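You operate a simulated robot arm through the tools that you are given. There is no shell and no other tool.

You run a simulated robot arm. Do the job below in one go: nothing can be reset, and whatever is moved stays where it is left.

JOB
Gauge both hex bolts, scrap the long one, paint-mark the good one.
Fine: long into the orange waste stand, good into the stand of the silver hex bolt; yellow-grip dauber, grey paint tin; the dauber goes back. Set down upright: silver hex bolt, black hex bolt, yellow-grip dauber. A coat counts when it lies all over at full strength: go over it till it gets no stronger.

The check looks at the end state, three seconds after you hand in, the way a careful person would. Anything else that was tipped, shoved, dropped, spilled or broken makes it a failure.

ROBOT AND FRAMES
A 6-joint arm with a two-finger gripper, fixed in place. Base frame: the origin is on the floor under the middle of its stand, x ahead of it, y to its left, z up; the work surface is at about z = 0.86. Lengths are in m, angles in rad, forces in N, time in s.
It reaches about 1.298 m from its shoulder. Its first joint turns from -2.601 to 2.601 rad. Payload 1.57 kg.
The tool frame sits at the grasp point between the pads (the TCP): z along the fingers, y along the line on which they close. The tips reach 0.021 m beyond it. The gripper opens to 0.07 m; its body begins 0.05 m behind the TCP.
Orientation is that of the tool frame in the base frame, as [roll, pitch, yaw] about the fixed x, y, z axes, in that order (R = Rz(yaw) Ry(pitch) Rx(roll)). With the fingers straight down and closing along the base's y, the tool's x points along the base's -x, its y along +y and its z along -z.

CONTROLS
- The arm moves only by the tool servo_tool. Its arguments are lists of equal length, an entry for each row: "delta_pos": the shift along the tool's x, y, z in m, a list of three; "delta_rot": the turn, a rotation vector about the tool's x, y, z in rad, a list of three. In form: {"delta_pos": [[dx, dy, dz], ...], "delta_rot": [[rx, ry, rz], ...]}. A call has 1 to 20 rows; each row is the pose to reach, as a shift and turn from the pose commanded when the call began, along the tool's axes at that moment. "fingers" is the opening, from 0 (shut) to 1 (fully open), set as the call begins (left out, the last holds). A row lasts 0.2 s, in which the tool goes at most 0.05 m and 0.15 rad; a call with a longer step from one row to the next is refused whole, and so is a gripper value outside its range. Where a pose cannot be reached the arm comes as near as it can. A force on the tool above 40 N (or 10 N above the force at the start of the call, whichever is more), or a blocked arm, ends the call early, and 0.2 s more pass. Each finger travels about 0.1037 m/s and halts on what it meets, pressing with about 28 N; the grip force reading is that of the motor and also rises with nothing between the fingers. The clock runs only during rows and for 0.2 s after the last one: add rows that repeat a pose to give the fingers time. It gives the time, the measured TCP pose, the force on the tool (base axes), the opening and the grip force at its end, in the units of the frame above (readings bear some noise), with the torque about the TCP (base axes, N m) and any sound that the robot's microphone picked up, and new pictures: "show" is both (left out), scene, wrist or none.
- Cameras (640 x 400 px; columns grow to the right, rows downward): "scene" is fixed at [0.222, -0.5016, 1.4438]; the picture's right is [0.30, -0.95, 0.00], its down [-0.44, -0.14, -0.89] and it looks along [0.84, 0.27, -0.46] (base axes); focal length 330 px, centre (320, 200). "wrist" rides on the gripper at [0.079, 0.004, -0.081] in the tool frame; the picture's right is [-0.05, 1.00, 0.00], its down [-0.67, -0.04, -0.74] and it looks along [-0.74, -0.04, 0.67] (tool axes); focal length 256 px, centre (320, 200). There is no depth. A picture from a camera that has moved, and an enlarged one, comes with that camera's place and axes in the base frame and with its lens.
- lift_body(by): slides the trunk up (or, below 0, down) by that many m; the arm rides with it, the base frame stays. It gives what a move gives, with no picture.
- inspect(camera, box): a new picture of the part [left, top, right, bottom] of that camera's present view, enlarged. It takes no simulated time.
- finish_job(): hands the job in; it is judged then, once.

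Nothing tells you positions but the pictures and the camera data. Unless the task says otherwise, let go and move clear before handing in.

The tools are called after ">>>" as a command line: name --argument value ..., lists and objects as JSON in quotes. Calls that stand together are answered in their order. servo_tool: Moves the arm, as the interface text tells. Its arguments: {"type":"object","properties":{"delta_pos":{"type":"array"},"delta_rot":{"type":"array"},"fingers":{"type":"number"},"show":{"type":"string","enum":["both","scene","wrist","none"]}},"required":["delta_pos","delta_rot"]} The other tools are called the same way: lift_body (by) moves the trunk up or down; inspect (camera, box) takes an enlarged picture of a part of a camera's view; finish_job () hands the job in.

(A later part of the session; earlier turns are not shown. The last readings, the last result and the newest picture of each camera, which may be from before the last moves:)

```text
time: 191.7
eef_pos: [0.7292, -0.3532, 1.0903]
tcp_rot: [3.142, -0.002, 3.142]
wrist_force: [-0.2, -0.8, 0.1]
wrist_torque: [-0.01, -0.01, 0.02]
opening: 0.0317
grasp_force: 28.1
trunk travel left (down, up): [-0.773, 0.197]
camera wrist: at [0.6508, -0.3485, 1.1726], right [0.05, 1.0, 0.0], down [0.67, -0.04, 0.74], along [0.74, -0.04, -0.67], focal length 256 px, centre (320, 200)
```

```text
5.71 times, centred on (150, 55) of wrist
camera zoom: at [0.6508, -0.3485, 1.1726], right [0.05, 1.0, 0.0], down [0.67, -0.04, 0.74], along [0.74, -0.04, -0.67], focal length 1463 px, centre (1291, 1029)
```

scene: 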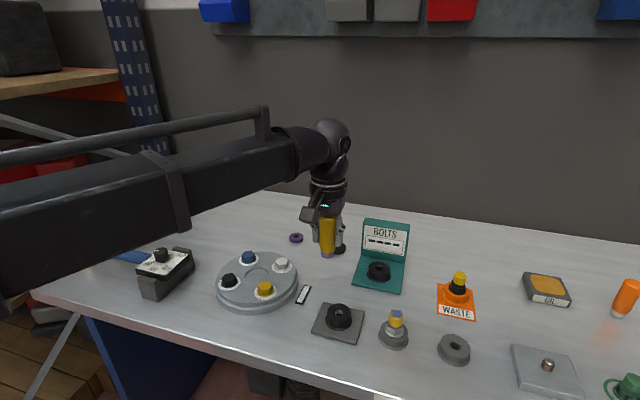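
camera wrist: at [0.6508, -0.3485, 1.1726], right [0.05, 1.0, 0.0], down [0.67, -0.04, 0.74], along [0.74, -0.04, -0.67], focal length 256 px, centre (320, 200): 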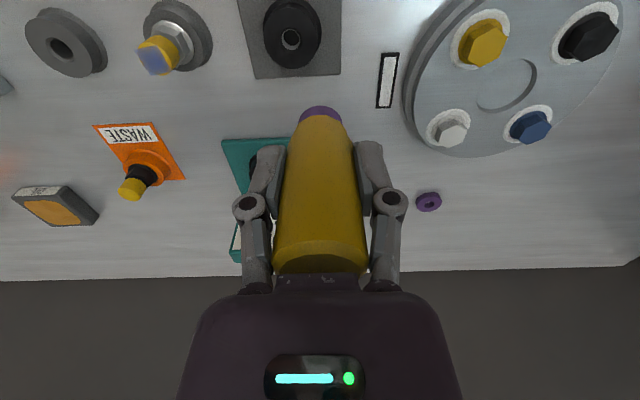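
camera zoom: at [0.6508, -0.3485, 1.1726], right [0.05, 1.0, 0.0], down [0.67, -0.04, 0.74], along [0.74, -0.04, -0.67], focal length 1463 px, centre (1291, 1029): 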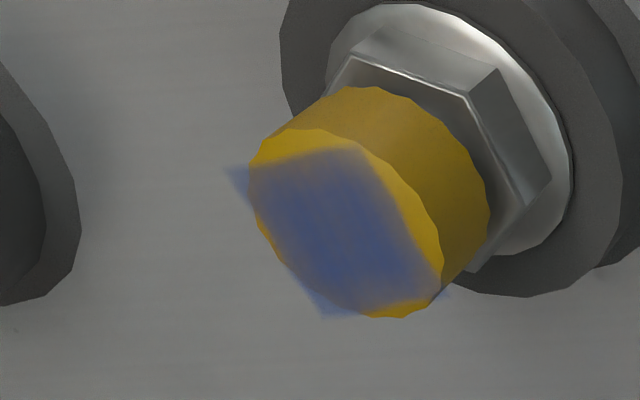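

In clear light the middle looks solid and even, and the edge bands and corners are fainter. I'll go back and scrub the edges and corners specifically, then compare from this same viewpoint.

>>> servo_tool --delta_pos '[[0.0014, -0.04, 0], [0.0014, -0.08, 0], [0.0014, -0.12, 0], [0.0014, -0.1482, 0], [0.0014, -0.1482, 0], [0.0014, -0.1482, 0]]' --delta_rot '[[0, 0, 0], [0, 0, 0], [0, 0, 0], [0, 0, 0], [0, 0, 0], [0, 0, 0]]' --show "wrist"

>>> lift_body --by -0.11

>>> lift_body --by -0.0008

```text
time: 193.1
eef_pos: [0.7289, -0.4987, 1.091]
tcp_rot: [3.141, 0.0, 3.141]
wrist_force: [0.2, 0.6, -0.7]
wrist_torque: [0.04, 0.0, -0.05]
opening: 0.0317
grasp_force: 28.0
trunk travel left (down, up): [-0.773, 0.197]
camera wrist: at [0.6478, -0.4947, 1.1726], right [0.05, 1.0, 0.0], down [0.67, -0.04, 0.74], along [0.74, -0.04, -0.67], focal length 256 px, centre (320, 200)
```

wrist: 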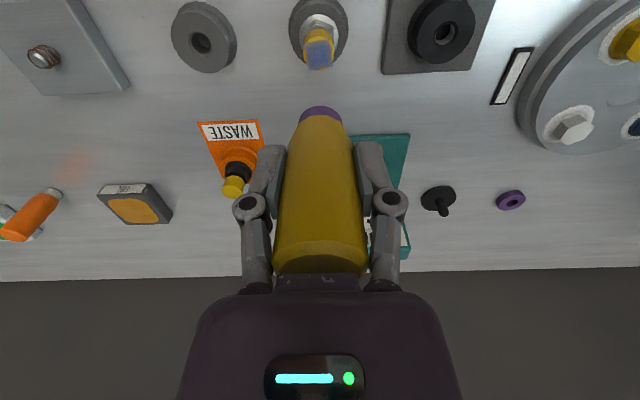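

```text
time: 194.5
eef_pos: [0.7275, -0.4972, 0.983]
tcp_rot: [3.141, 0.0, 3.141]
wrist_force: [-1.3, 0.7, 2.9]
wrist_torque: [0.05, 0.07, 0.04]
opening: 0.0316
grasp_force: 28.2
trunk travel left (down, up): [-0.663, 0.307]
```

```text
time: 195.0
eef_pos: [0.7271, -0.4978, 0.982]
tcp_rot: [-3.141, 0.0, -3.142]
wrist_force: [-1.8, 0.8, 8.3]
wrist_torque: [0.05, 0.14, 0.02]
opening: 0.0318
grasp_force: 27.7
trunk travel left (down, up): [-0.662, 0.308]
```

>>> servo_tool --delta_pos '[[0.0084, 0.008, 0], [0.0034, 0.01, 0], [0.0104, 0.003, 0], [0.0084, 0.008, 0], [0.0104, -0.002, 0], [0.0084, -0.012, 0], [0.0034, -0.014, 0], [0.0104, -0.007, 0], [0.0084, -0.012, 0], [-0.0016, -0.014, 0], [-0.0116, -0.012, 0], [-0.0136, -0.007, 0], [-0.0066, -0.014, 0], [-0.0116, -0.012, 0], [-0.0136, -0.002, 0], [-0.0116, 0.008, 0], [-0.0066, 0.01, 0], [-0.0136, 0.003, 0], [-0.0016, 0.01, 0], [-0.0016, -0.002, 0]]' --delta_rot '[[0, 0, 0], [0, 0, 0], [0, 0, 0], [0, 0, 0], [0, 0, 0], [0, 0, 0], [0, 0, 0], [0, 0, 0], [0, 0, 0], [0, 0, 0], [0, 0, 0], [0, 0, 0], [0, 0, 0], [0, 0, 0], [0, 0, 0], [0, 0, 0], [0, 0, 0], [0, 0, 0], [0, 0, 0], [0, 0, 0]]' --show "none"

>>> servo_tool --delta_pos '[[-0.01, 0.01, 0], [-0.005, 0.012, 0], [-0.012, 0.005, 0], [-0.01, 0.01, 0], [-0.012, 0, 0], [-0.01, -0.01, 0], [-0.005, -0.012, 0], [-0.012, -0.005, 0], [-0.01, -0.01, 0], [0, -0.012, 0], [0.01, -0.01, 0], [0.012, -0.005, 0], [0.005, -0.012, 0], [0.01, -0.01, 0], [0.012, 0, 0], [0.01, 0.01, 0], [0.005, 0.012, 0], [0.012, 0.005, 0], [0, 0.012, 0], [0, 0, 0]]' --delta_rot '[[0, 0, 0], [0, 0, 0], [0, 0, 0], [0, 0, 0], [0, 0, 0], [0, 0, 0], [0, 0, 0], [0, 0, 0], [0, 0, 0], [0, 0, 0], [0, 0, 0], [0, 0, 0], [0, 0, 0], [0, 0, 0], [0, 0, 0], [0, 0, 0], [0, 0, 0], [0, 0, 0], [0, 0, 0], [0, 0, 0]]' --show "none"

>>> lift_body --by 0.05

>>> inspect --camera "wrist" --box '[300, 58, 340, 104]'

>>> inspect --camera "scene" --box '[370, 250, 430, 350]'

```text
time: 199.2
eef_pos: [0.7279, -0.5005, 0.9829]
tcp_rot: [3.141, -0.002, -3.141]
wrist_force: [-0.4, 2.6, 10.9]
wrist_torque: [0.21, 0.05, -0.06]
opening: 0.0315
grasp_force: 28.1
trunk travel left (down, up): [-0.662, 0.308]
```

```text
time: 203.4
eef_pos: [0.7278, -0.4998, 0.9823]
tcp_rot: [3.14, 0.0, 3.141]
wrist_force: [-0.2, -0.3, 4.0]
wrist_torque: [-0.03, 0.07, 0.0]
opening: 0.0316
grasp_force: 28.1
trunk travel left (down, up): [-0.662, 0.308]
```

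```text
time: 204.3
eef_pos: [0.7284, -0.499, 1.0302]
tcp_rot: [3.141, 0.001, 3.14]
wrist_force: [0.0, -0.2, -1.4]
wrist_torque: [0.05, 0.04, 0.01]
opening: 0.0316
grasp_force: 28.3
trunk travel left (down, up): [-0.712, 0.258]
```

```text
8.70 times, centred on (320, 81) of wrist
camera zoom: at [0.6492, -0.4958, 1.1117], right [0.05, 1.0, 0.0], down [0.67, -0.04, 0.74], along [0.74, -0.04, -0.67], focal length 2226 px, centre (320, 1235)
```

zoom: 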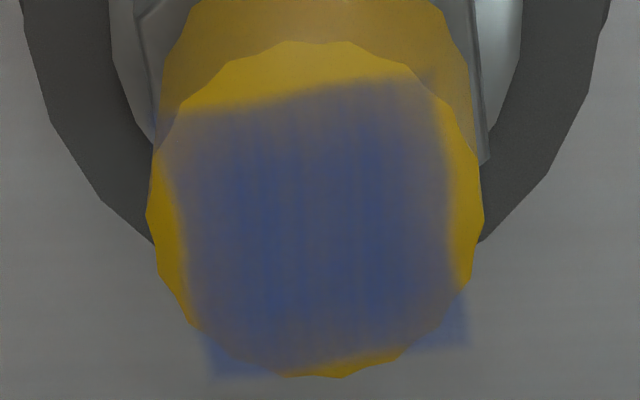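

```text
4.00 times, centred on (400, 300) of scene
camera zoom: at [0.222, -0.5016, 1.4438], right [0.3, -0.95, 0.0], down [-0.44, -0.14, -0.89], along [0.84, 0.27, -0.46], focal length 1318 px, centre (0, -200)
```

zoom: 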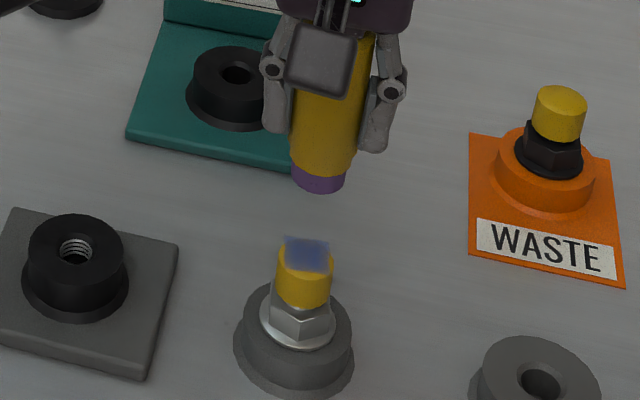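

Little change this time, so the felt may be dry again. I'll take a reference picture from the side and then go for another reload, to find out whether it can get stronger.

>>> lift_body --by 0.061

>>> servo_tool --delta_pos '[[0, 0.04, 0], [0, 0.08, 0], [0, 0.12, 0], [0, 0.1473, 0], [0, 0.1473, 0]]' --delta_rot '[[0, 0, 0], [0, 0, 0], [0, 0, 0], [0, 0, 0], [0, 0, 0]]' --show "wrist"

>>> inspect --camera "wrist" --box '[110, 20, 190, 90]'

>>> inspect --camera "scene" --box '[386, 303, 408, 322]'

```text
time: 205.3
eef_pos: [0.7286, -0.4999, 1.0914]
tcp_rot: [-3.141, 0.001, 3.142]
wrist_force: [-0.2, -0.6, -2.4]
wrist_torque: [0.02, 0.02, 0.01]
opening: 0.0316
grasp_force: 27.5
trunk travel left (down, up): [-0.773, 0.197]
```

```text
time: 206.5
eef_pos: [0.7282, -0.3529, 1.0912]
tcp_rot: [3.141, 0.0, -3.14]
wrist_force: [0.0, 0.9, 0.3]
wrist_torque: [0.03, -0.02, 0.02]
opening: 0.0314
grasp_force: 28.1
trunk travel left (down, up): [-0.773, 0.197]
camera wrist: at [0.649, -0.3492, 1.1728], right [0.05, 1.0, 0.0], down [0.67, -0.04, 0.74], along [0.74, -0.04, -0.67], focal length 256 px, centre (320, 200)
```

wrist: 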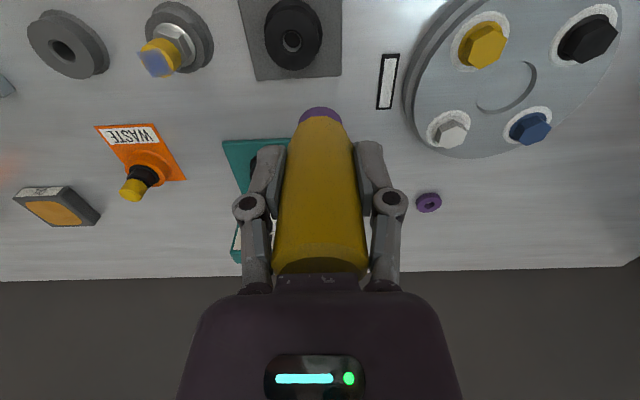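

```text
5.71 times, centred on (150, 55) of wrist
camera zoom: at [0.649, -0.3492, 1.1728], right [0.05, 1.0, 0.0], down [0.67, -0.04, 0.74], along [0.74, -0.04, -0.67], focal length 1463 px, centre (1291, 1029)
```

zoom: 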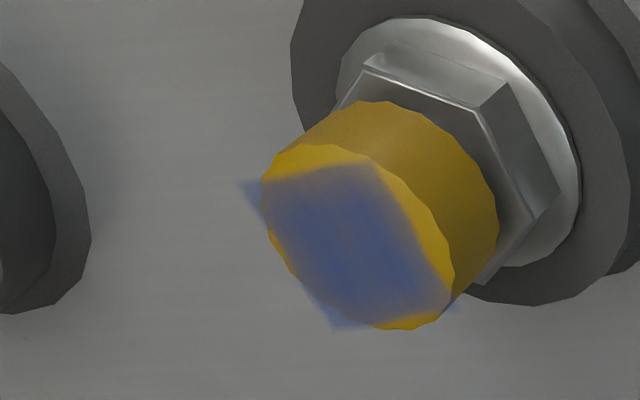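

```text
16.00 times, centred on (397, 312) of scene
camera zoom: at [0.222, -0.5016, 1.4438], right [0.3, -0.95, 0.0], down [-0.44, -0.14, -0.89], along [0.84, 0.27, -0.46], focal length 5274 px, centre (-912, -1600)
```

zoom: 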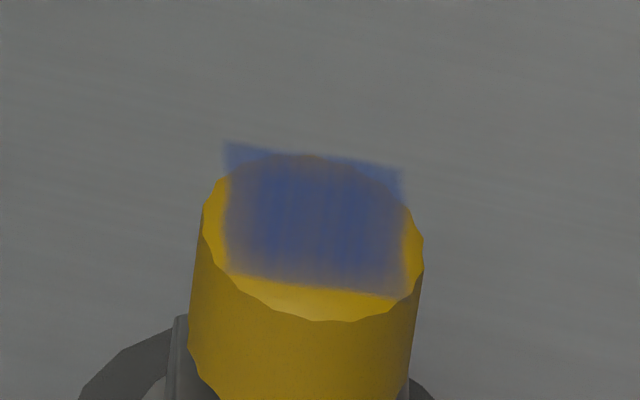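

No real change from that last pass. Now to the tin for a fresh load.

>>> servo_tool --delta_pos '[[-0.0164, 0.0416, 0], [-0.0328, 0.0832, 0], [-0.0492, 0.1248, 0], [-0.0656, 0.1665, 0], [-0.082, 0.2081, 0], [-0.0984, 0.2497, 0], [-0.1148, 0.2913, 0], [-0.1312, 0.3329, 0], [-0.1476, 0.3745, 0], [-0.164, 0.4161, 0], [-0.1804, 0.4577, 0], [-0.1968, 0.4994, 0], [-0.2132, 0.541, 0], [-0.2296, 0.5826, 0], [-0.246, 0.6242, 0], [-0.246, 0.6242, 0], [-0.246, 0.6242, 0]]' --delta_rot '[[0, 0, 0], [0, 0, 0], [0, 0, 0], [0, 0, 0], [0, 0, 0], [0, 0, 0], [0, 0, 0], [0, 0, 0], [0, 0, 0], [0, 0, 0], [0, 0, 0], [0, 0, 0], [0, 0, 0], [0, 0, 0], [0, 0, 0], [0, 0, 0], [0, 0, 0]]' --show "wrist"

>>> lift_body --by -0.15

>>> lift_body --by -0.002

>>> inspect --camera "wrist" --box '[220, 0, 420, 130]'

```text
time: 210.1
eef_pos: [0.977, 0.2735, 1.0915]
tcp_rot: [3.142, -0.001, 3.141]
wrist_force: [0.0, 0.0, -0.8]
wrist_torque: [-0.01, -0.02, 0.0]
opening: 0.0316
grasp_force: 28.6
trunk travel left (down, up): [-0.773, 0.197]
camera wrist: at [0.8975, 0.2781, 1.1726], right [0.05, 1.0, 0.0], down [0.67, -0.04, 0.74], along [0.74, -0.04, -0.67], focal length 256 px, centre (320, 200)
```

wrist: 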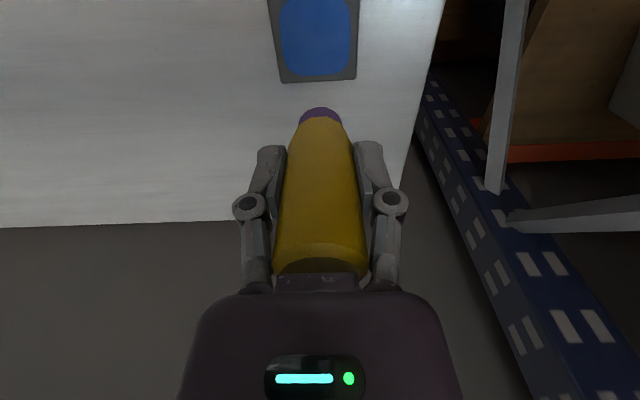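

```text
time: 211.9
eef_pos: [0.9773, 0.2726, 0.9413]
tcp_rot: [3.141, 0.0, -3.14]
wrist_force: [0.4, 0.6, -1.4]
wrist_torque: [0.02, 0.03, 0.0]
opening: 0.0315
grasp_force: 27.5
trunk travel left (down, up): [-0.623, 0.347]
```

```text
time: 212.4
eef_pos: [0.9768, 0.2752, 0.9395]
tcp_rot: [3.141, 0.0, 3.14]
wrist_force: [-0.2, 0.4, -0.3]
wrist_torque: [-0.03, 0.01, -0.03]
opening: 0.0316
grasp_force: 28.0
trunk travel left (down, up): [-0.621, 0.349]
```

```text
3.08 times, centred on (320, 65) of wrist
camera zoom: at [0.8973, 0.2779, 1.0208], right [0.05, 1.0, 0.0], down [0.67, -0.04, 0.74], along [0.74, -0.04, -0.67], focal length 788 px, centre (320, 615)
```

zoom: 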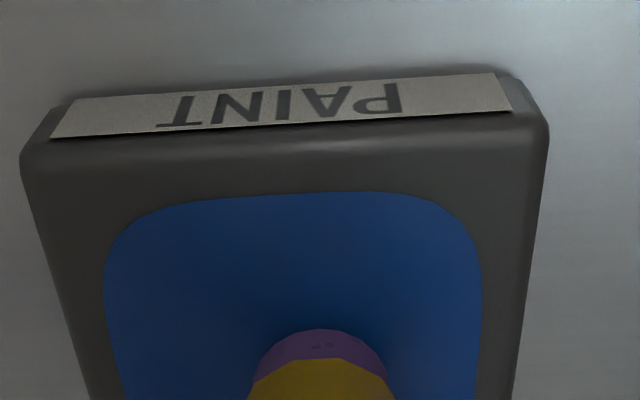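

>>> lift_body --by -0.001

>>> lift_body --by -0.0007

>>> servo_tool --delta_pos '[[0, 0, 0], [0, 0, 0], [0, 0, 0], [0, 0, 0], [0, 0, 0]]' --delta_rot '[[0, 0, 0], [0, 0, 0], [0, 0, 0], [0, 0, 0], [0, 0, 0]]' --show "none"

```text
time: 212.9
eef_pos: [0.9761, 0.2741, 0.9382]
tcp_rot: [3.141, 0.0, -3.141]
wrist_force: [0.2, 0.6, -1.0]
wrist_torque: [0.02, 0.0, 0.03]
opening: 0.0316
grasp_force: 28.0
trunk travel left (down, up): [-0.62, 0.35]
```

```text
time: 213.4
eef_pos: [0.9762, 0.2749, 0.9372]
tcp_rot: [3.142, 0.0, 3.14]
wrist_force: [0.7, 0.7, 1.5]
wrist_torque: [-0.02, -0.03, -0.03]
opening: 0.0315
grasp_force: 27.8
trunk travel left (down, up): [-0.619, 0.351]
```

```text
time: 214.6
eef_pos: [0.9776, 0.2744, 0.937]
tcp_rot: [3.14, 0.0, 3.141]
wrist_force: [0.1, 0.1, 2.1]
wrist_torque: [-0.02, 0.02, -0.01]
opening: 0.0313
grasp_force: 28.4
trunk travel left (down, up): [-0.619, 0.351]
```

>>> lift_body --by -0.0005

>>> servo_tool --delta_pos '[[0, 0, 0], [0, 0, 0], [0, 0, 0], [0, 0, 0], [0, 0, 0], [0, 0, 0], [0, 0, 0], [0, 0, 0], [0, 0, 0], [0, 0, 0]]' --delta_rot '[[0, 0, 0], [0, 0, 0], [0, 0, 0], [0, 0, 0], [0, 0, 0], [0, 0, 0], [0, 0, 0], [0, 0, 0], [0, 0, 0], [0, 0, 0]]' --show "none"

>>> lift_body --by 0.155

>>> servo_tool --delta_pos '[[0.01377, -0.04304, 0], [0.02754, -0.08608, 0], [0.04132, -0.12912, 0], [0.05509, -0.17216, 0], [0.06886, -0.2152, 0], [0.08263, -0.25824, 0], [0.09641, -0.30128, 0], [0.11018, -0.34432, 0], [0.12395, -0.38736, 0], [0.13772, -0.4304, 0], [0.1515, -0.47344, 0], [0.16527, -0.51648, 0], [0.17904, -0.55952, 0], [0.19281, -0.60256, 0], [0.20659, -0.6456, 0], [0.22036, -0.68864, 0], [0.23413, -0.73168, 0], [0.2479, -0.7746, 0], [0.2479, -0.7746, 0], [0.2479, -0.7746, 0]]' --delta_rot '[[0, 0, 0], [0, 0, 0], [0, 0, 0], [0, 0, 0], [0, 0, 0], [0, 0, 0], [0, 0, 0], [0, 0, 0], [0, 0, 0], [0, 0, 0], [0, 0, 0], [0, 0, 0], [0, 0, 0], [0, 0, 0], [0, 0, 0], [0, 0, 0], [0, 0, 0], [0, 0, 0], [0, 0, 0], [0, 0, 0]]' --show "wrist"

```text
time: 215.1
eef_pos: [0.9763, 0.2741, 0.9375]
tcp_rot: [-3.141, 0.001, -3.141]
wrist_force: [2.4, 0.8, 6.0]
wrist_torque: [0.04, -0.05, 0.03]
opening: 0.0316
grasp_force: 28.1
trunk travel left (down, up): [-0.619, 0.351]
```

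```text
time: 217.3
eef_pos: [0.9767, 0.2734, 0.9385]
tcp_rot: [-3.141, 0.0, -3.141]
wrist_force: [0.2, 1.0, 6.0]
wrist_torque: [0.02, 0.02, 0.0]
opening: 0.0316
grasp_force: 28.3
trunk travel left (down, up): [-0.619, 0.351]
```

```text
time: 219.1
eef_pos: [0.9774, 0.2744, 1.0924]
tcp_rot: [3.14, -0.002, -3.14]
wrist_force: [0.8, 0.1, -0.7]
wrist_torque: [-0.01, -0.01, 0.0]
opening: 0.0318
grasp_force: 28.2
trunk travel left (down, up): [-0.774, 0.196]
```

```text
time: 223.3
eef_pos: [0.728, -0.5012, 1.0932]
tcp_rot: [3.141, 0.001, -3.141]
wrist_force: [0.4, -0.5, -1.2]
wrist_torque: [-0.01, 0.03, 0.01]
opening: 0.0314
grasp_force: 28.4
trunk travel left (down, up): [-0.774, 0.196]
camera wrist: at [0.6487, -0.4979, 1.1736], right [0.05, 1.0, 0.0], down [0.67, -0.04, 0.74], along [0.74, -0.04, -0.67], focal length 256 px, centre (320, 200)
```

wrist: 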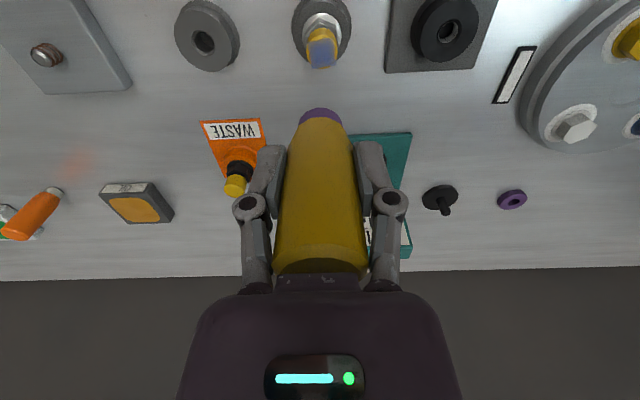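

>>> servo_tool --delta_pos '[[-0.0007, 0.0012, 0], [-0.0007, 0.0012, 0]]' --delta_rot '[[0, 0, 0], [0, 0, 0]]' --show "none"

>>> lift_body --by -0.1115

>>> lift_body --by -0.001

```text
time: 223.9
eef_pos: [0.7298, -0.4982, 1.0915]
tcp_rot: [-3.141, -0.001, -3.141]
wrist_force: [0.3, -0.5, -0.9]
wrist_torque: [0.0, 0.01, 0.02]
opening: 0.0317
grasp_force: 28.2
trunk travel left (down, up): [-0.774, 0.196]
```

```text
time: 225.3
eef_pos: [0.7286, -0.4984, 0.9815]
tcp_rot: [3.139, 0.002, 3.141]
wrist_force: [-0.9, 0.3, 0.3]
wrist_torque: [0.0, 0.07, 0.0]
opening: 0.0316
grasp_force: 27.8
trunk travel left (down, up): [-0.662, 0.308]
```

```text
time: 225.9
eef_pos: [0.729, -0.499, 0.9808]
tcp_rot: [3.141, 0.0, 3.141]
wrist_force: [-2.1, 0.1, 9.7]
wrist_torque: [0.07, 0.12, 0.01]
opening: 0.0314
grasp_force: 28.2
trunk travel left (down, up): [-0.661, 0.309]
```

>>> servo_tool --delta_pos '[[0.01, 0, 0], [0.01, 0.011, 0], [0.01, 0, 0], [0.01, -0.011, 0], [0.005, -0.011, 0], [0.005, 0, 0], [0.005, 0.011, 0], [0, 0.011, 0], [0, 0, 0], [0, -0.011, 0], [-0.005, -0.011, 0], [-0.005, 0, 0], [-0.005, 0.011, 0], [-0.01, 0.011, 0], [-0.01, 0, 0], [-0.01, -0.011, 0], [-0.005, -0.011, 0], [0, -0.011, 0], [0, -0.005, 0], [0, 0, 0]]' --delta_rot '[[0, 0, 0], [0, 0, 0], [0, 0, 0], [0, 0, 0], [0, 0, 0], [0, 0, 0], [0, 0, 0], [0, 0, 0], [0, 0, 0], [0, 0, 0], [0, 0, 0], [0, 0, 0], [0, 0, 0], [0, 0, 0], [0, 0, 0], [0, 0, 0], [0, 0, 0], [0, 0, 0], [0, 0, 0], [0, 0, 0]]' --show "none"

>>> lift_body --by 0.05

>>> inspect --camera "wrist" --box '[300, 58, 340, 104]'

>>> inspect --camera "scene" --box '[386, 303, 408, 322]'

```text
time: 230.1
eef_pos: [0.7271, -0.4998, 0.9824]
tcp_rot: [-3.14, 0.0, -3.141]
wrist_force: [2.2, -4.6, 17.3]
wrist_torque: [-0.37, -0.17, -0.05]
opening: 0.0317
grasp_force: 28.1
trunk travel left (down, up): [-0.661, 0.309]
```

```text
time: 231.0
eef_pos: [0.7292, -0.4989, 1.0296]
tcp_rot: [3.141, 0.002, 3.14]
wrist_force: [-0.2, -0.3, -1.6]
wrist_torque: [0.02, 0.03, 0.01]
opening: 0.0315
grasp_force: 28.1
trunk travel left (down, up): [-0.711, 0.259]
```

```text
8.70 times, centred on (320, 81) of wrist
camera zoom: at [0.6496, -0.496, 1.111], right [0.05, 1.0, 0.0], down [0.67, -0.04, 0.74], along [0.74, -0.04, -0.67], focal length 2226 px, centre (320, 1235)
```

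zoom: 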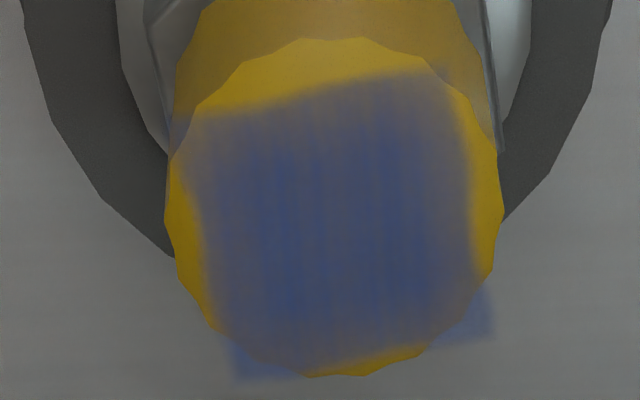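

```text
16.00 times, centred on (397, 312) of scene
camera zoom: at [0.222, -0.5016, 1.4438], right [0.3, -0.95, 0.0], down [-0.44, -0.14, -0.89], along [0.84, 0.27, -0.46], focal length 5274 px, centre (-912, -1600)
```

zoom: 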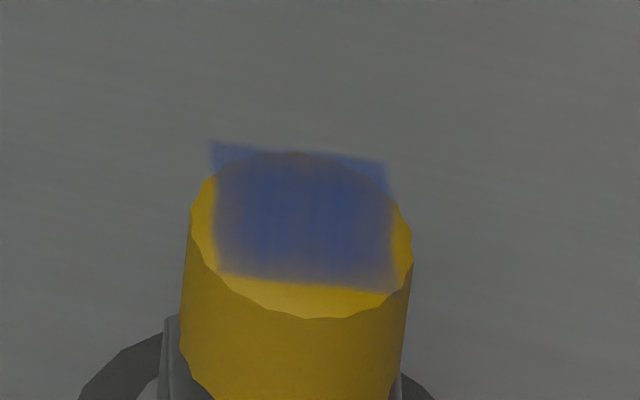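

The last reload changed little, so the coat seems close to saturated. I'll check from the side viewpoint again, and check the bolt's seating.

>>> lift_body --by 0.062

>>> servo_tool --delta_pos '[[0, 0.04, 0], [0, 0.08, 0], [0, 0.12, 0], [0, 0.147, 0], [0, 0.147, 0]]' --delta_rot '[[0, 0, 0], [0, 0, 0], [0, 0, 0], [0, 0, 0], [0, 0, 0]]' --show "wrist"

>>> inspect --camera "wrist" --box '[110, 20, 190, 90]'

>>> inspect --camera "scene" --box '[365, 290, 425, 355]'

```text
time: 232.0
eef_pos: [0.7301, -0.4995, 1.0924]
tcp_rot: [-3.14, -0.001, 3.14]
wrist_force: [0.5, 0.2, -1.5]
wrist_torque: [0.03, 0.01, 0.0]
opening: 0.0319
grasp_force: 28.0
trunk travel left (down, up): [-0.773, 0.197]
```

```text
time: 233.2
eef_pos: [0.73, -0.3517, 1.0915]
tcp_rot: [3.14, 0.002, -3.141]
wrist_force: [-0.5, 0.5, -1.9]
wrist_torque: [0.0, 0.0, -0.01]
opening: 0.0317
grasp_force: 28.3
trunk travel left (down, up): [-0.773, 0.197]
camera wrist: at [0.6498, -0.3485, 1.1731], right [0.05, 1.0, 0.0], down [0.67, -0.04, 0.74], along [0.74, -0.04, -0.67], focal length 256 px, centre (320, 200)
```

wrist: 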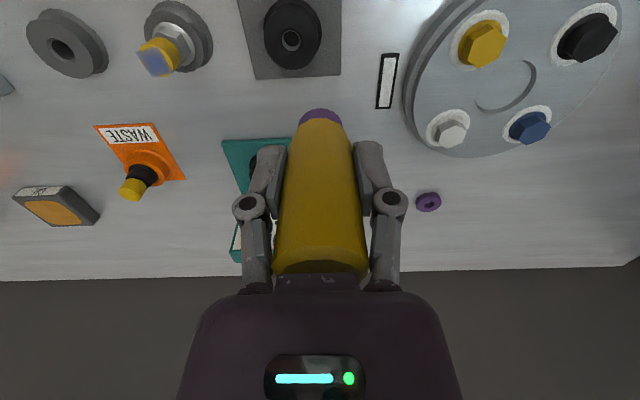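

```text
5.71 times, centred on (150, 55) of wrist
camera zoom: at [0.6498, -0.3485, 1.1731], right [0.05, 1.0, 0.0], down [0.67, -0.04, 0.74], along [0.74, -0.04, -0.67], focal length 1463 px, centre (1291, 1029)
```

zoom: 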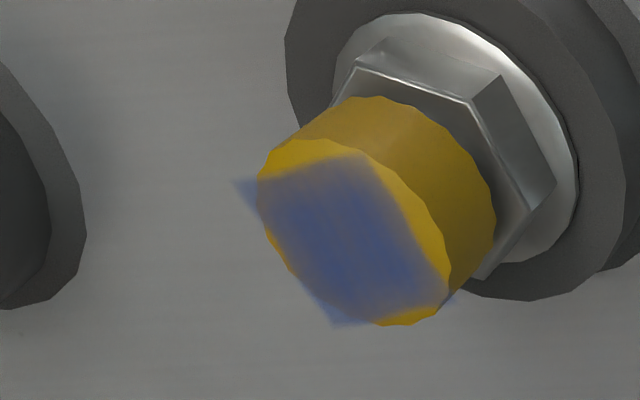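

```text
6.15 times, centred on (395, 322) of scene
camera zoom: at [0.222, -0.5016, 1.4438], right [0.3, -0.95, 0.0], down [-0.44, -0.14, -0.89], along [0.84, 0.27, -0.46], focal length 2028 px, centre (-142, -554)
```

zoom: 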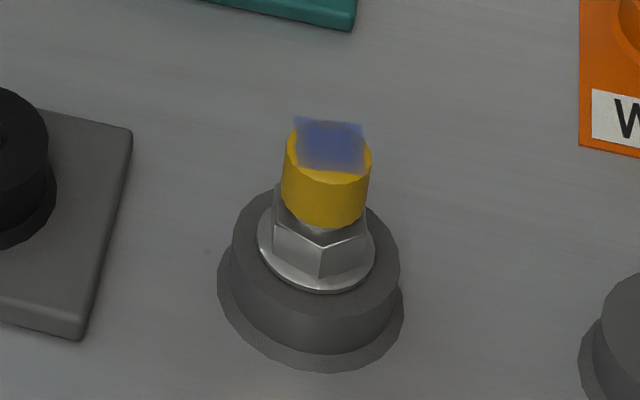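

The stand hasn't moved and the bolt sits straight. The felt is still fresh, so I'll do one more thorough edge-focused set to make sure the rim reaches full strength.

>>> servo_tool --delta_pos '[[0.0004, -0.04, 0], [0.0004, -0.08, 0], [0.0004, -0.12, 0], [0.0004, -0.1482, 0], [0.0004, -0.1482, 0], [0.0004, -0.1482, 0]]' --delta_rot '[[0, 0, 0], [0, 0, 0], [0, 0, 0], [0, 0, 0], [0, 0, 0], [0, 0, 0]]' --show "wrist"

>>> lift_body --by -0.112

>>> lift_body --by -0.0008

```text
time: 234.6
eef_pos: [0.729, -0.5023, 1.0917]
tcp_rot: [3.142, 0.0, 3.141]
wrist_force: [-0.1, 0.6, -1.7]
wrist_torque: [-0.01, 0.01, 0.02]
opening: 0.0317
grasp_force: 29.0
trunk travel left (down, up): [-0.773, 0.197]
camera wrist: at [0.6488, -0.4978, 1.1731], right [0.05, 1.0, 0.0], down [0.67, -0.04, 0.74], along [0.74, -0.04, -0.67], focal length 256 px, centre (320, 200)
```

wrist: 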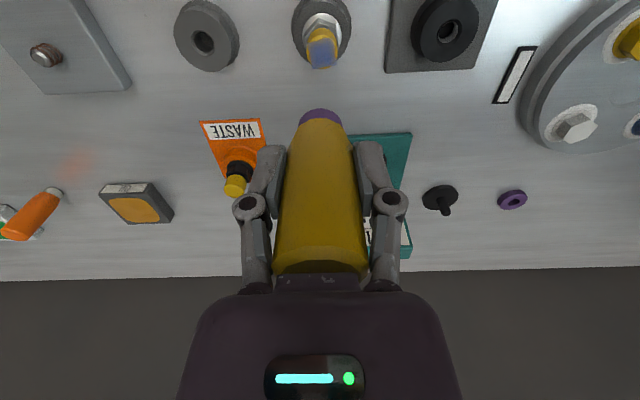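

```text
time: 236.0
eef_pos: [0.7276, -0.5008, 0.9802]
tcp_rot: [-3.141, 0.0, -3.141]
wrist_force: [0.2, -0.7, 3.2]
wrist_torque: [-0.05, -0.02, 0.02]
opening: 0.0316
grasp_force: 28.2
trunk travel left (down, up): [-0.661, 0.309]
```

```text
time: 236.5
eef_pos: [0.7282, -0.5002, 0.982]
tcp_rot: [-3.141, 0.002, -3.141]
wrist_force: [1.1, -1.0, 13.5]
wrist_torque: [-0.08, -0.15, -0.01]
opening: 0.0319
grasp_force: 28.1
trunk travel left (down, up): [-0.661, 0.309]
```

>>> lift_body --by 0.0004

>>> servo_tool --delta_pos '[[0.0114, 0.001, 0], [0.0114, 0.007, 0], [0.0114, 0.013, 0], [0.0114, 0.007, 0], [0.0114, 0.001, 0], [0.0114, -0.005, 0], [0.0114, -0.011, 0], [0.0054, -0.011, 0], [-0.0006, -0.011, 0], [-0.0066, -0.011, 0], [-0.0126, -0.011, 0], [-0.0126, -0.005, 0], [-0.0126, 0.001, 0], [-0.0126, 0.007, 0], [-0.0126, 0.013, 0], [-0.0066, 0.013, 0], [-0.0006, 0.013, 0], [0.0054, 0.013, 0], [-0.0006, 0.013, 0], [-0.0006, 0.001, 0]]' --delta_rot '[[0, 0, 0], [0, 0, 0], [0, 0, 0], [0, 0, 0], [0, 0, 0], [0, 0, 0], [0, 0, 0], [0, 0, 0], [0, 0, 0], [0, 0, 0], [0, 0, 0], [0, 0, 0], [0, 0, 0], [0, 0, 0], [0, 0, 0], [0, 0, 0], [0, 0, 0], [0, 0, 0], [0, 0, 0], [0, 0, 0]]' --show "wrist"

>>> servo_tool --delta_pos '[[-0.012, 0, 0], [-0.012, 0.006, 0], [-0.012, 0.012, 0], [-0.012, 0.006, 0], [-0.012, 0, 0], [-0.012, -0.006, 0], [-0.012, -0.012, 0], [-0.006, -0.012, 0], [0, -0.012, 0], [0.006, -0.012, 0], [0.012, -0.012, 0], [0.012, -0.006, 0], [0.012, 0, 0], [0.012, 0.006, 0], [0.012, 0.012, 0], [0.006, 0.012, 0], [0, 0.012, 0], [-0.006, 0.012, 0], [0, 0.012, 0], [0, 0, 0]]' --delta_rot '[[0, 0, 0], [0, 0, 0], [0, 0, 0], [0, 0, 0], [0, 0, 0], [0, 0, 0], [0, 0, 0], [0, 0, 0], [0, 0, 0], [0, 0, 0], [0, 0, 0], [0, 0, 0], [0, 0, 0], [0, 0, 0], [0, 0, 0], [0, 0, 0], [0, 0, 0], [0, 0, 0], [0, 0, 0], [0, 0, 0]]' --show "wrist"

>>> lift_body --by 0.05

>>> inspect --camera "wrist" --box '[300, 58, 340, 104]'

>>> inspect --camera "scene" --box '[386, 303, 408, 322]'

```text
time: 237.0
eef_pos: [0.7273, -0.5005, 0.9801]
tcp_rot: [3.141, 0.002, -3.141]
wrist_force: [1.4, -0.5, 10.7]
wrist_torque: [-0.11, -0.09, 0.01]
opening: 0.0318
grasp_force: 28.1
trunk travel left (down, up): [-0.661, 0.309]
```

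```text
time: 241.2
eef_pos: [0.7278, -0.4973, 0.9806]
tcp_rot: [3.142, 0.001, -3.14]
wrist_force: [-1.6, 3.1, 13.6]
wrist_torque: [0.31, 0.03, 0.02]
opening: 0.0319
grasp_force: 28.3
trunk travel left (down, up): [-0.661, 0.309]
camera wrist: at [0.6484, -0.4948, 1.0621], right [0.05, 1.0, 0.0], down [0.67, -0.04, 0.75], along [0.74, -0.04, -0.67], focal length 256 px, centre (320, 200)
```

wrist: 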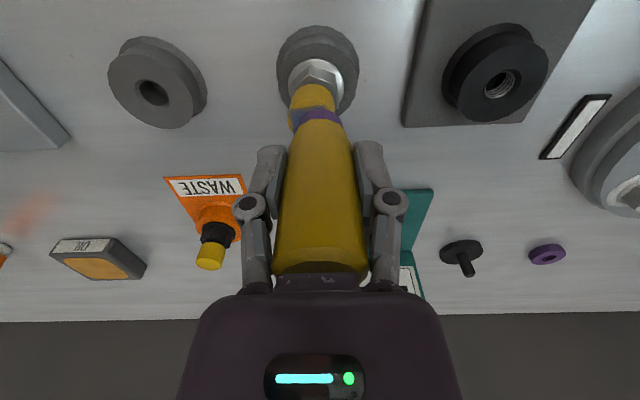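

```text
time: 245.4
eef_pos: [0.7277, -0.5008, 0.9811]
tcp_rot: [-3.141, 0.002, -3.141]
wrist_force: [0.2, 3.8, 12.5]
wrist_torque: [0.29, -0.03, -0.01]
opening: 0.0319
grasp_force: 27.8
trunk travel left (down, up): [-0.661, 0.309]
camera wrist: at [0.6484, -0.4959, 1.0618], right [0.05, 1.0, 0.0], down [0.67, -0.04, 0.75], along [0.74, -0.04, -0.67], focal length 256 px, centre (320, 200)
```

wrist: 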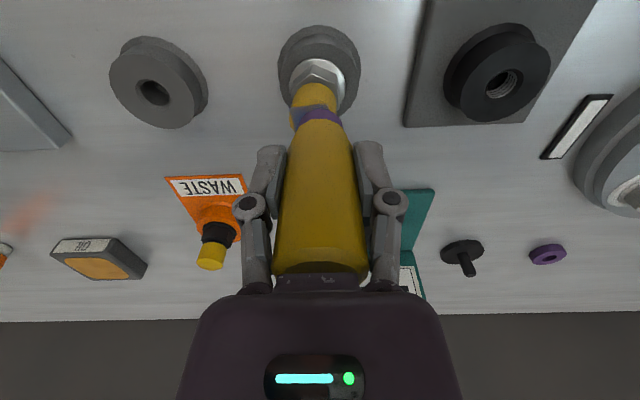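

```text
time: 246.4
eef_pos: [0.7287, -0.5004, 1.0286]
tcp_rot: [-3.141, -0.001, -3.14]
wrist_force: [0.8, -0.3, -1.0]
wrist_torque: [-0.01, 0.02, -0.01]
opening: 0.0318
grasp_force: 27.9
trunk travel left (down, up): [-0.711, 0.259]
```

```text
8.70 times, centred on (320, 81) of wrist
camera zoom: at [0.6494, -0.497, 1.1106], right [0.05, 1.0, 0.0], down [0.67, -0.04, 0.74], along [0.74, -0.04, -0.67], focal length 2226 px, centre (320, 1235)
```

zoom: 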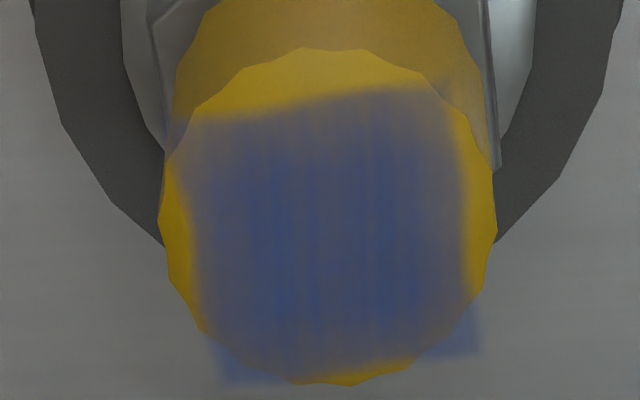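

```text
16.00 times, centred on (397, 312) of scene
camera zoom: at [0.222, -0.5016, 1.4438], right [0.3, -0.95, 0.0], down [-0.44, -0.14, -0.89], along [0.84, 0.27, -0.46], focal length 5274 px, centre (-912, -1600)
```

zoom: 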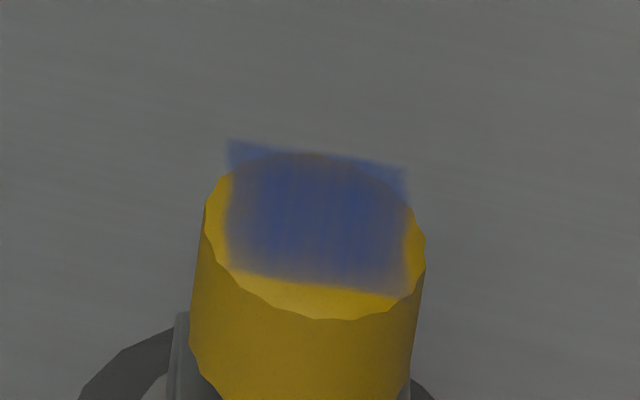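

The pattern and depth look the same as in the last several passes. As a last check that it can get no stronger, I'll do one light raster (about 3 N), like the one that laid down most of the coat.

>>> lift_body --by -0.0495

>>> lift_body --by -0.0005

```text
time: 247.3
eef_pos: [0.7294, -0.4999, 0.9806]
tcp_rot: [-3.14, 0.002, -3.142]
wrist_force: [-0.4, -0.8, -0.5]
wrist_torque: [0.01, 0.02, -0.01]
opening: 0.0316
grasp_force: 28.2
trunk travel left (down, up): [-0.661, 0.309]
```

```text
time: 247.8
eef_pos: [0.7284, -0.4999, 0.9809]
tcp_rot: [-3.141, 0.001, -3.141]
wrist_force: [0.3, 0.2, 4.1]
wrist_torque: [0.04, 0.03, -0.03]
opening: 0.0315
grasp_force: 28.4
trunk travel left (down, up): [-0.661, 0.309]
```

>>> servo_tool --delta_pos '[[0.004, 0, 0], [0.007, 0, 0], [0.007, 0.008, 0], [0.007, 0, 0], [0.007, -0.008, 0], [0.007, 0, 0], [0.003, 0, 0], [0.003, 0.009, 0], [0.003, 0, 0], [0.003, -0.009, 0], [0.003, 0, 0], [-0.001, 0, 0], [-0.001, 0.009, 0], [-0.001, 0, 0], [-0.001, -0.009, 0], [-0.001, 0, 0], [-0.005, 0, 0], [-0.005, 0.009, 0], [-0.005, -0.009, 0], [0, 0, 0]]' --delta_rot '[[0, 0, 0], [0, 0, 0], [0, 0, 0], [0, 0, 0], [0, 0, 0], [0, 0, 0], [0, 0, 0], [0, 0, 0], [0, 0, 0], [0, 0, 0], [0, 0, 0], [0, 0, 0], [0, 0, 0], [0, 0, 0], [0, 0, 0], [0, 0, 0], [0, 0, 0], [0, 0, 0], [0, 0, 0], [0, 0, 0]]' --show "none"

>>> lift_body --by 0.05

>>> inspect --camera "wrist" --box '[300, 58, 340, 104]'

>>> inspect --camera "scene" --box '[386, 303, 408, 322]'

```text
time: 252.0
eef_pos: [0.7272, -0.5004, 0.9798]
tcp_rot: [3.141, 0.001, 3.14]
wrist_force: [-0.4, 0.7, 4.5]
wrist_torque: [0.11, 0.07, 0.01]
opening: 0.0316
grasp_force: 28.3
trunk travel left (down, up): [-0.661, 0.309]
```

```text
time: 252.9
eef_pos: [0.7284, -0.5002, 1.03]
tcp_rot: [-3.141, 0.001, 3.14]
wrist_force: [0.6, -0.2, -1.8]
wrist_torque: [-0.01, 0.04, -0.01]
opening: 0.0317
grasp_force: 28.2
trunk travel left (down, up): [-0.711, 0.259]
```

```text
8.70 times, centred on (320, 81) of wrist
camera zoom: at [0.649, -0.4968, 1.1106], right [0.05, 1.0, 0.0], down [0.67, -0.04, 0.74], along [0.74, -0.04, -0.67], focal length 2226 px, centre (320, 1235)
```

zoom: 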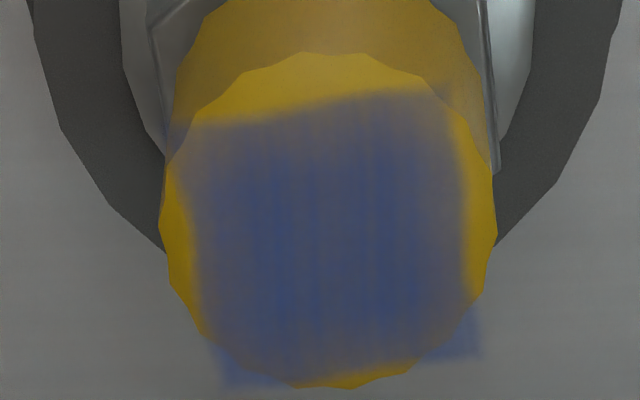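

```text
16.00 times, centred on (397, 312) of scene
camera zoom: at [0.222, -0.5016, 1.4438], right [0.3, -0.95, 0.0], down [-0.44, -0.14, -0.89], along [0.84, 0.27, -0.46], focal length 5274 px, centre (-912, -1600)
```

zoom: 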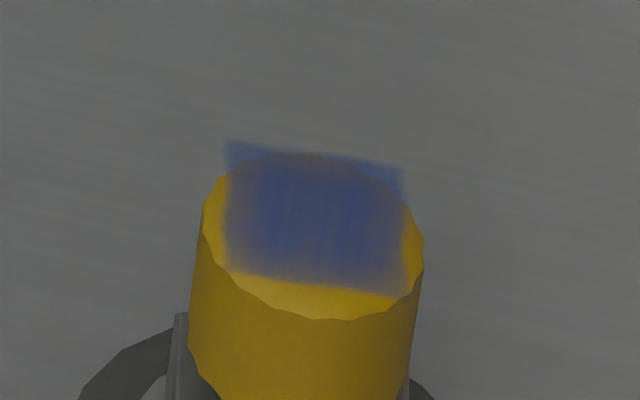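

The coat no longer changes, so I take it as full. Before returning the dauber, I'll check how it sits in the grip, since it has crept upward.

>>> inspect --camera "wrist" --box '[240, 90, 400, 290]'

>>> inspect --camera "scene" --box '[370, 220, 440, 310]'

```text
2.00 times, centred on (320, 190) of wrist
camera zoom: at [0.649, -0.4968, 1.1106], right [0.05, 1.0, 0.0], down [0.67, -0.04, 0.74], along [0.74, -0.04, -0.67], focal length 512 px, centre (320, 220)
```

zoom: 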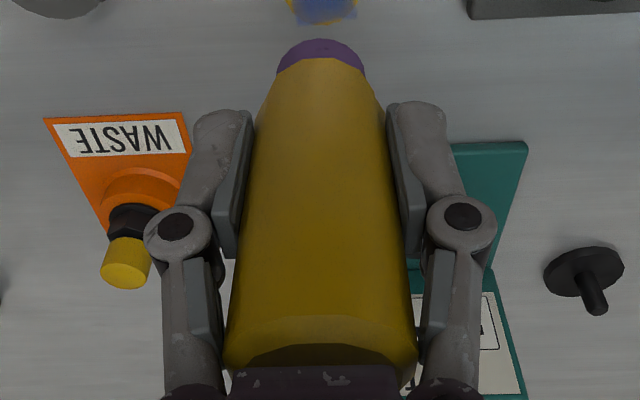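

```text
4.44 times, centred on (405, 265) of scene
camera zoom: at [0.222, -0.5016, 1.4438], right [0.3, -0.95, 0.0], down [-0.44, -0.14, -0.89], along [0.84, 0.27, -0.46], focal length 1465 px, centre (-58, -89)
```

zoom: 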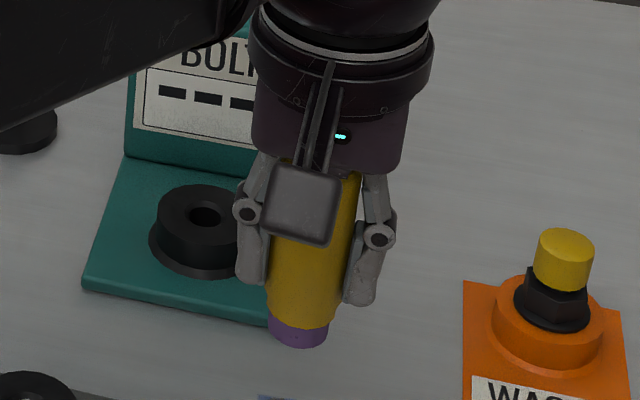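

The dauber is still vertical but has slid up about 10 mm and about 4 mm toward +x in the pads, so my strokes were biased to the far side. I'll do a raster that compensates, concentrating on the near (-x) band.

>>> lift_body --by -0.0497

>>> lift_body --by -0.0007

>>> servo_tool --delta_pos '[[0.008, 0, 0], [0.015, 0, 0], [0.015, 0.008, 0], [0.015, 0, 0], [0.015, -0.008, 0], [0.015, 0, 0], [0.015, 0.008, 0], [0.011, 0.011, 0], [0.011, 0, 0], [0.011, -0.011, 0], [0.011, 0, 0], [0.011, 0.011, 0], [0.007, 0.011, 0], [0.007, 0, 0], [0.007, -0.011, 0], [0.015, -0.008, 0], [0.015, 0, 0], [0.015, 0.008, 0], [0.01, 0, 0], [0.003, 0, 0]]' --delta_rot '[[0, 0, 0], [0, 0, 0], [0, 0, 0], [0, 0, 0], [0, 0, 0], [0, 0, 0], [0, 0, 0], [0, 0, 0], [0, 0, 0], [0, 0, 0], [0, 0, 0], [0, 0, 0], [0, 0, 0], [0, 0, 0], [0, 0, 0], [0, 0, 0], [0, 0, 0], [0, 0, 0], [0, 0, 0], [0, 0, 0]]' --show "wrist"

>>> lift_body --by 0.05

>>> inspect --camera "wrist" --box '[300, 58, 340, 104]'

>>> inspect --camera "scene" --box '[386, 303, 408, 322]'

```text
time: 253.8
eef_pos: [0.7288, -0.4999, 0.9796]
tcp_rot: [3.141, 0.0, 3.141]
wrist_force: [-0.9, -0.3, -1.4]
wrist_torque: [0.0, 0.07, 0.0]
opening: 0.0317
grasp_force: 28.4
trunk travel left (down, up): [-0.661, 0.309]
```

```text
time: 254.3
eef_pos: [0.7269, -0.5013, 0.9801]
tcp_rot: [-3.141, 0.0, -3.141]
wrist_force: [0.3, 0.0, 6.1]
wrist_torque: [-0.03, 0.05, 0.03]
opening: 0.0319
grasp_force: 27.8
trunk travel left (down, up): [-0.661, 0.309]
```

```text
time: 258.5
eef_pos: [0.7246, -0.4998, 0.9802]
tcp_rot: [-3.14, -0.003, -3.141]
wrist_force: [-2.4, 1.2, 12.9]
wrist_torque: [0.07, 0.2, 0.03]
opening: 0.0317
grasp_force: 27.9
trunk travel left (down, up): [-0.661, 0.309]
camera wrist: at [0.6443, -0.4963, 1.0617], right [0.05, 1.0, 0.0], down [0.67, -0.04, 0.75], along [0.74, -0.04, -0.67], focal length 256 px, centre (320, 200)
```

wrist: 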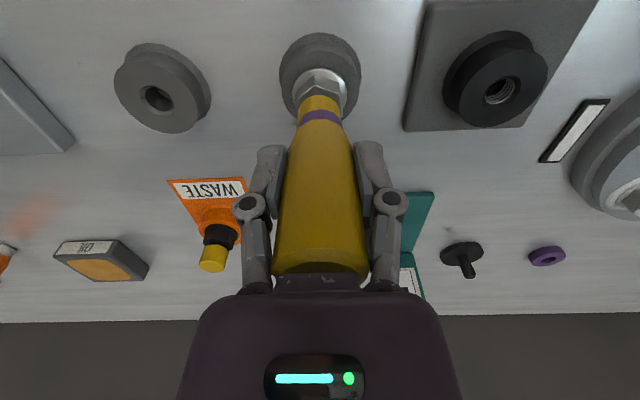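

```text
time: 259.4
eef_pos: [0.7256, -0.5003, 1.0283]
tcp_rot: [3.142, 0.001, -3.141]
wrist_force: [0.5, -0.4, -2.0]
wrist_torque: [-0.02, 0.02, -0.02]
opening: 0.0317
grasp_force: 28.2
trunk travel left (down, up): [-0.711, 0.259]
```

```text
8.70 times, centred on (320, 81) of wrist
camera zoom: at [0.646, -0.497, 1.1102], right [0.05, 1.0, 0.0], down [0.67, -0.04, 0.74], along [0.74, -0.04, -0.67], focal length 2226 px, centre (320, 1235)
```

zoom: 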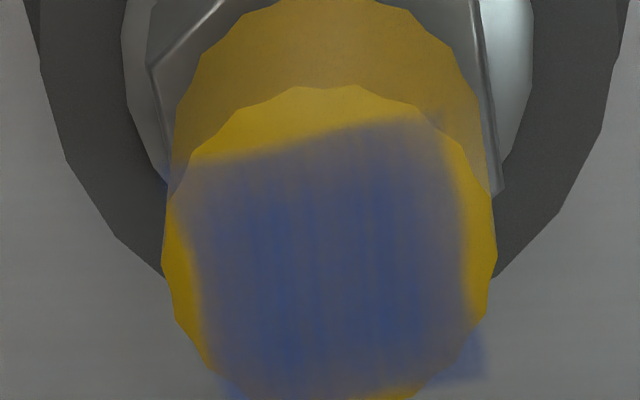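

```text
16.00 times, centred on (397, 312) of scene
camera zoom: at [0.222, -0.5016, 1.4438], right [0.3, -0.95, 0.0], down [-0.44, -0.14, -0.89], along [0.84, 0.27, -0.46], focal length 5274 px, centre (-912, -1600)
```

zoom: 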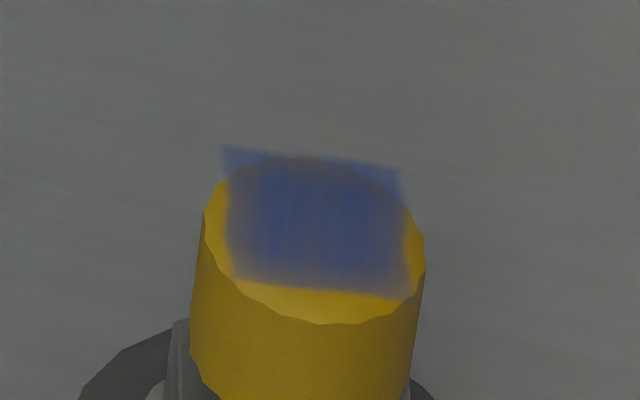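

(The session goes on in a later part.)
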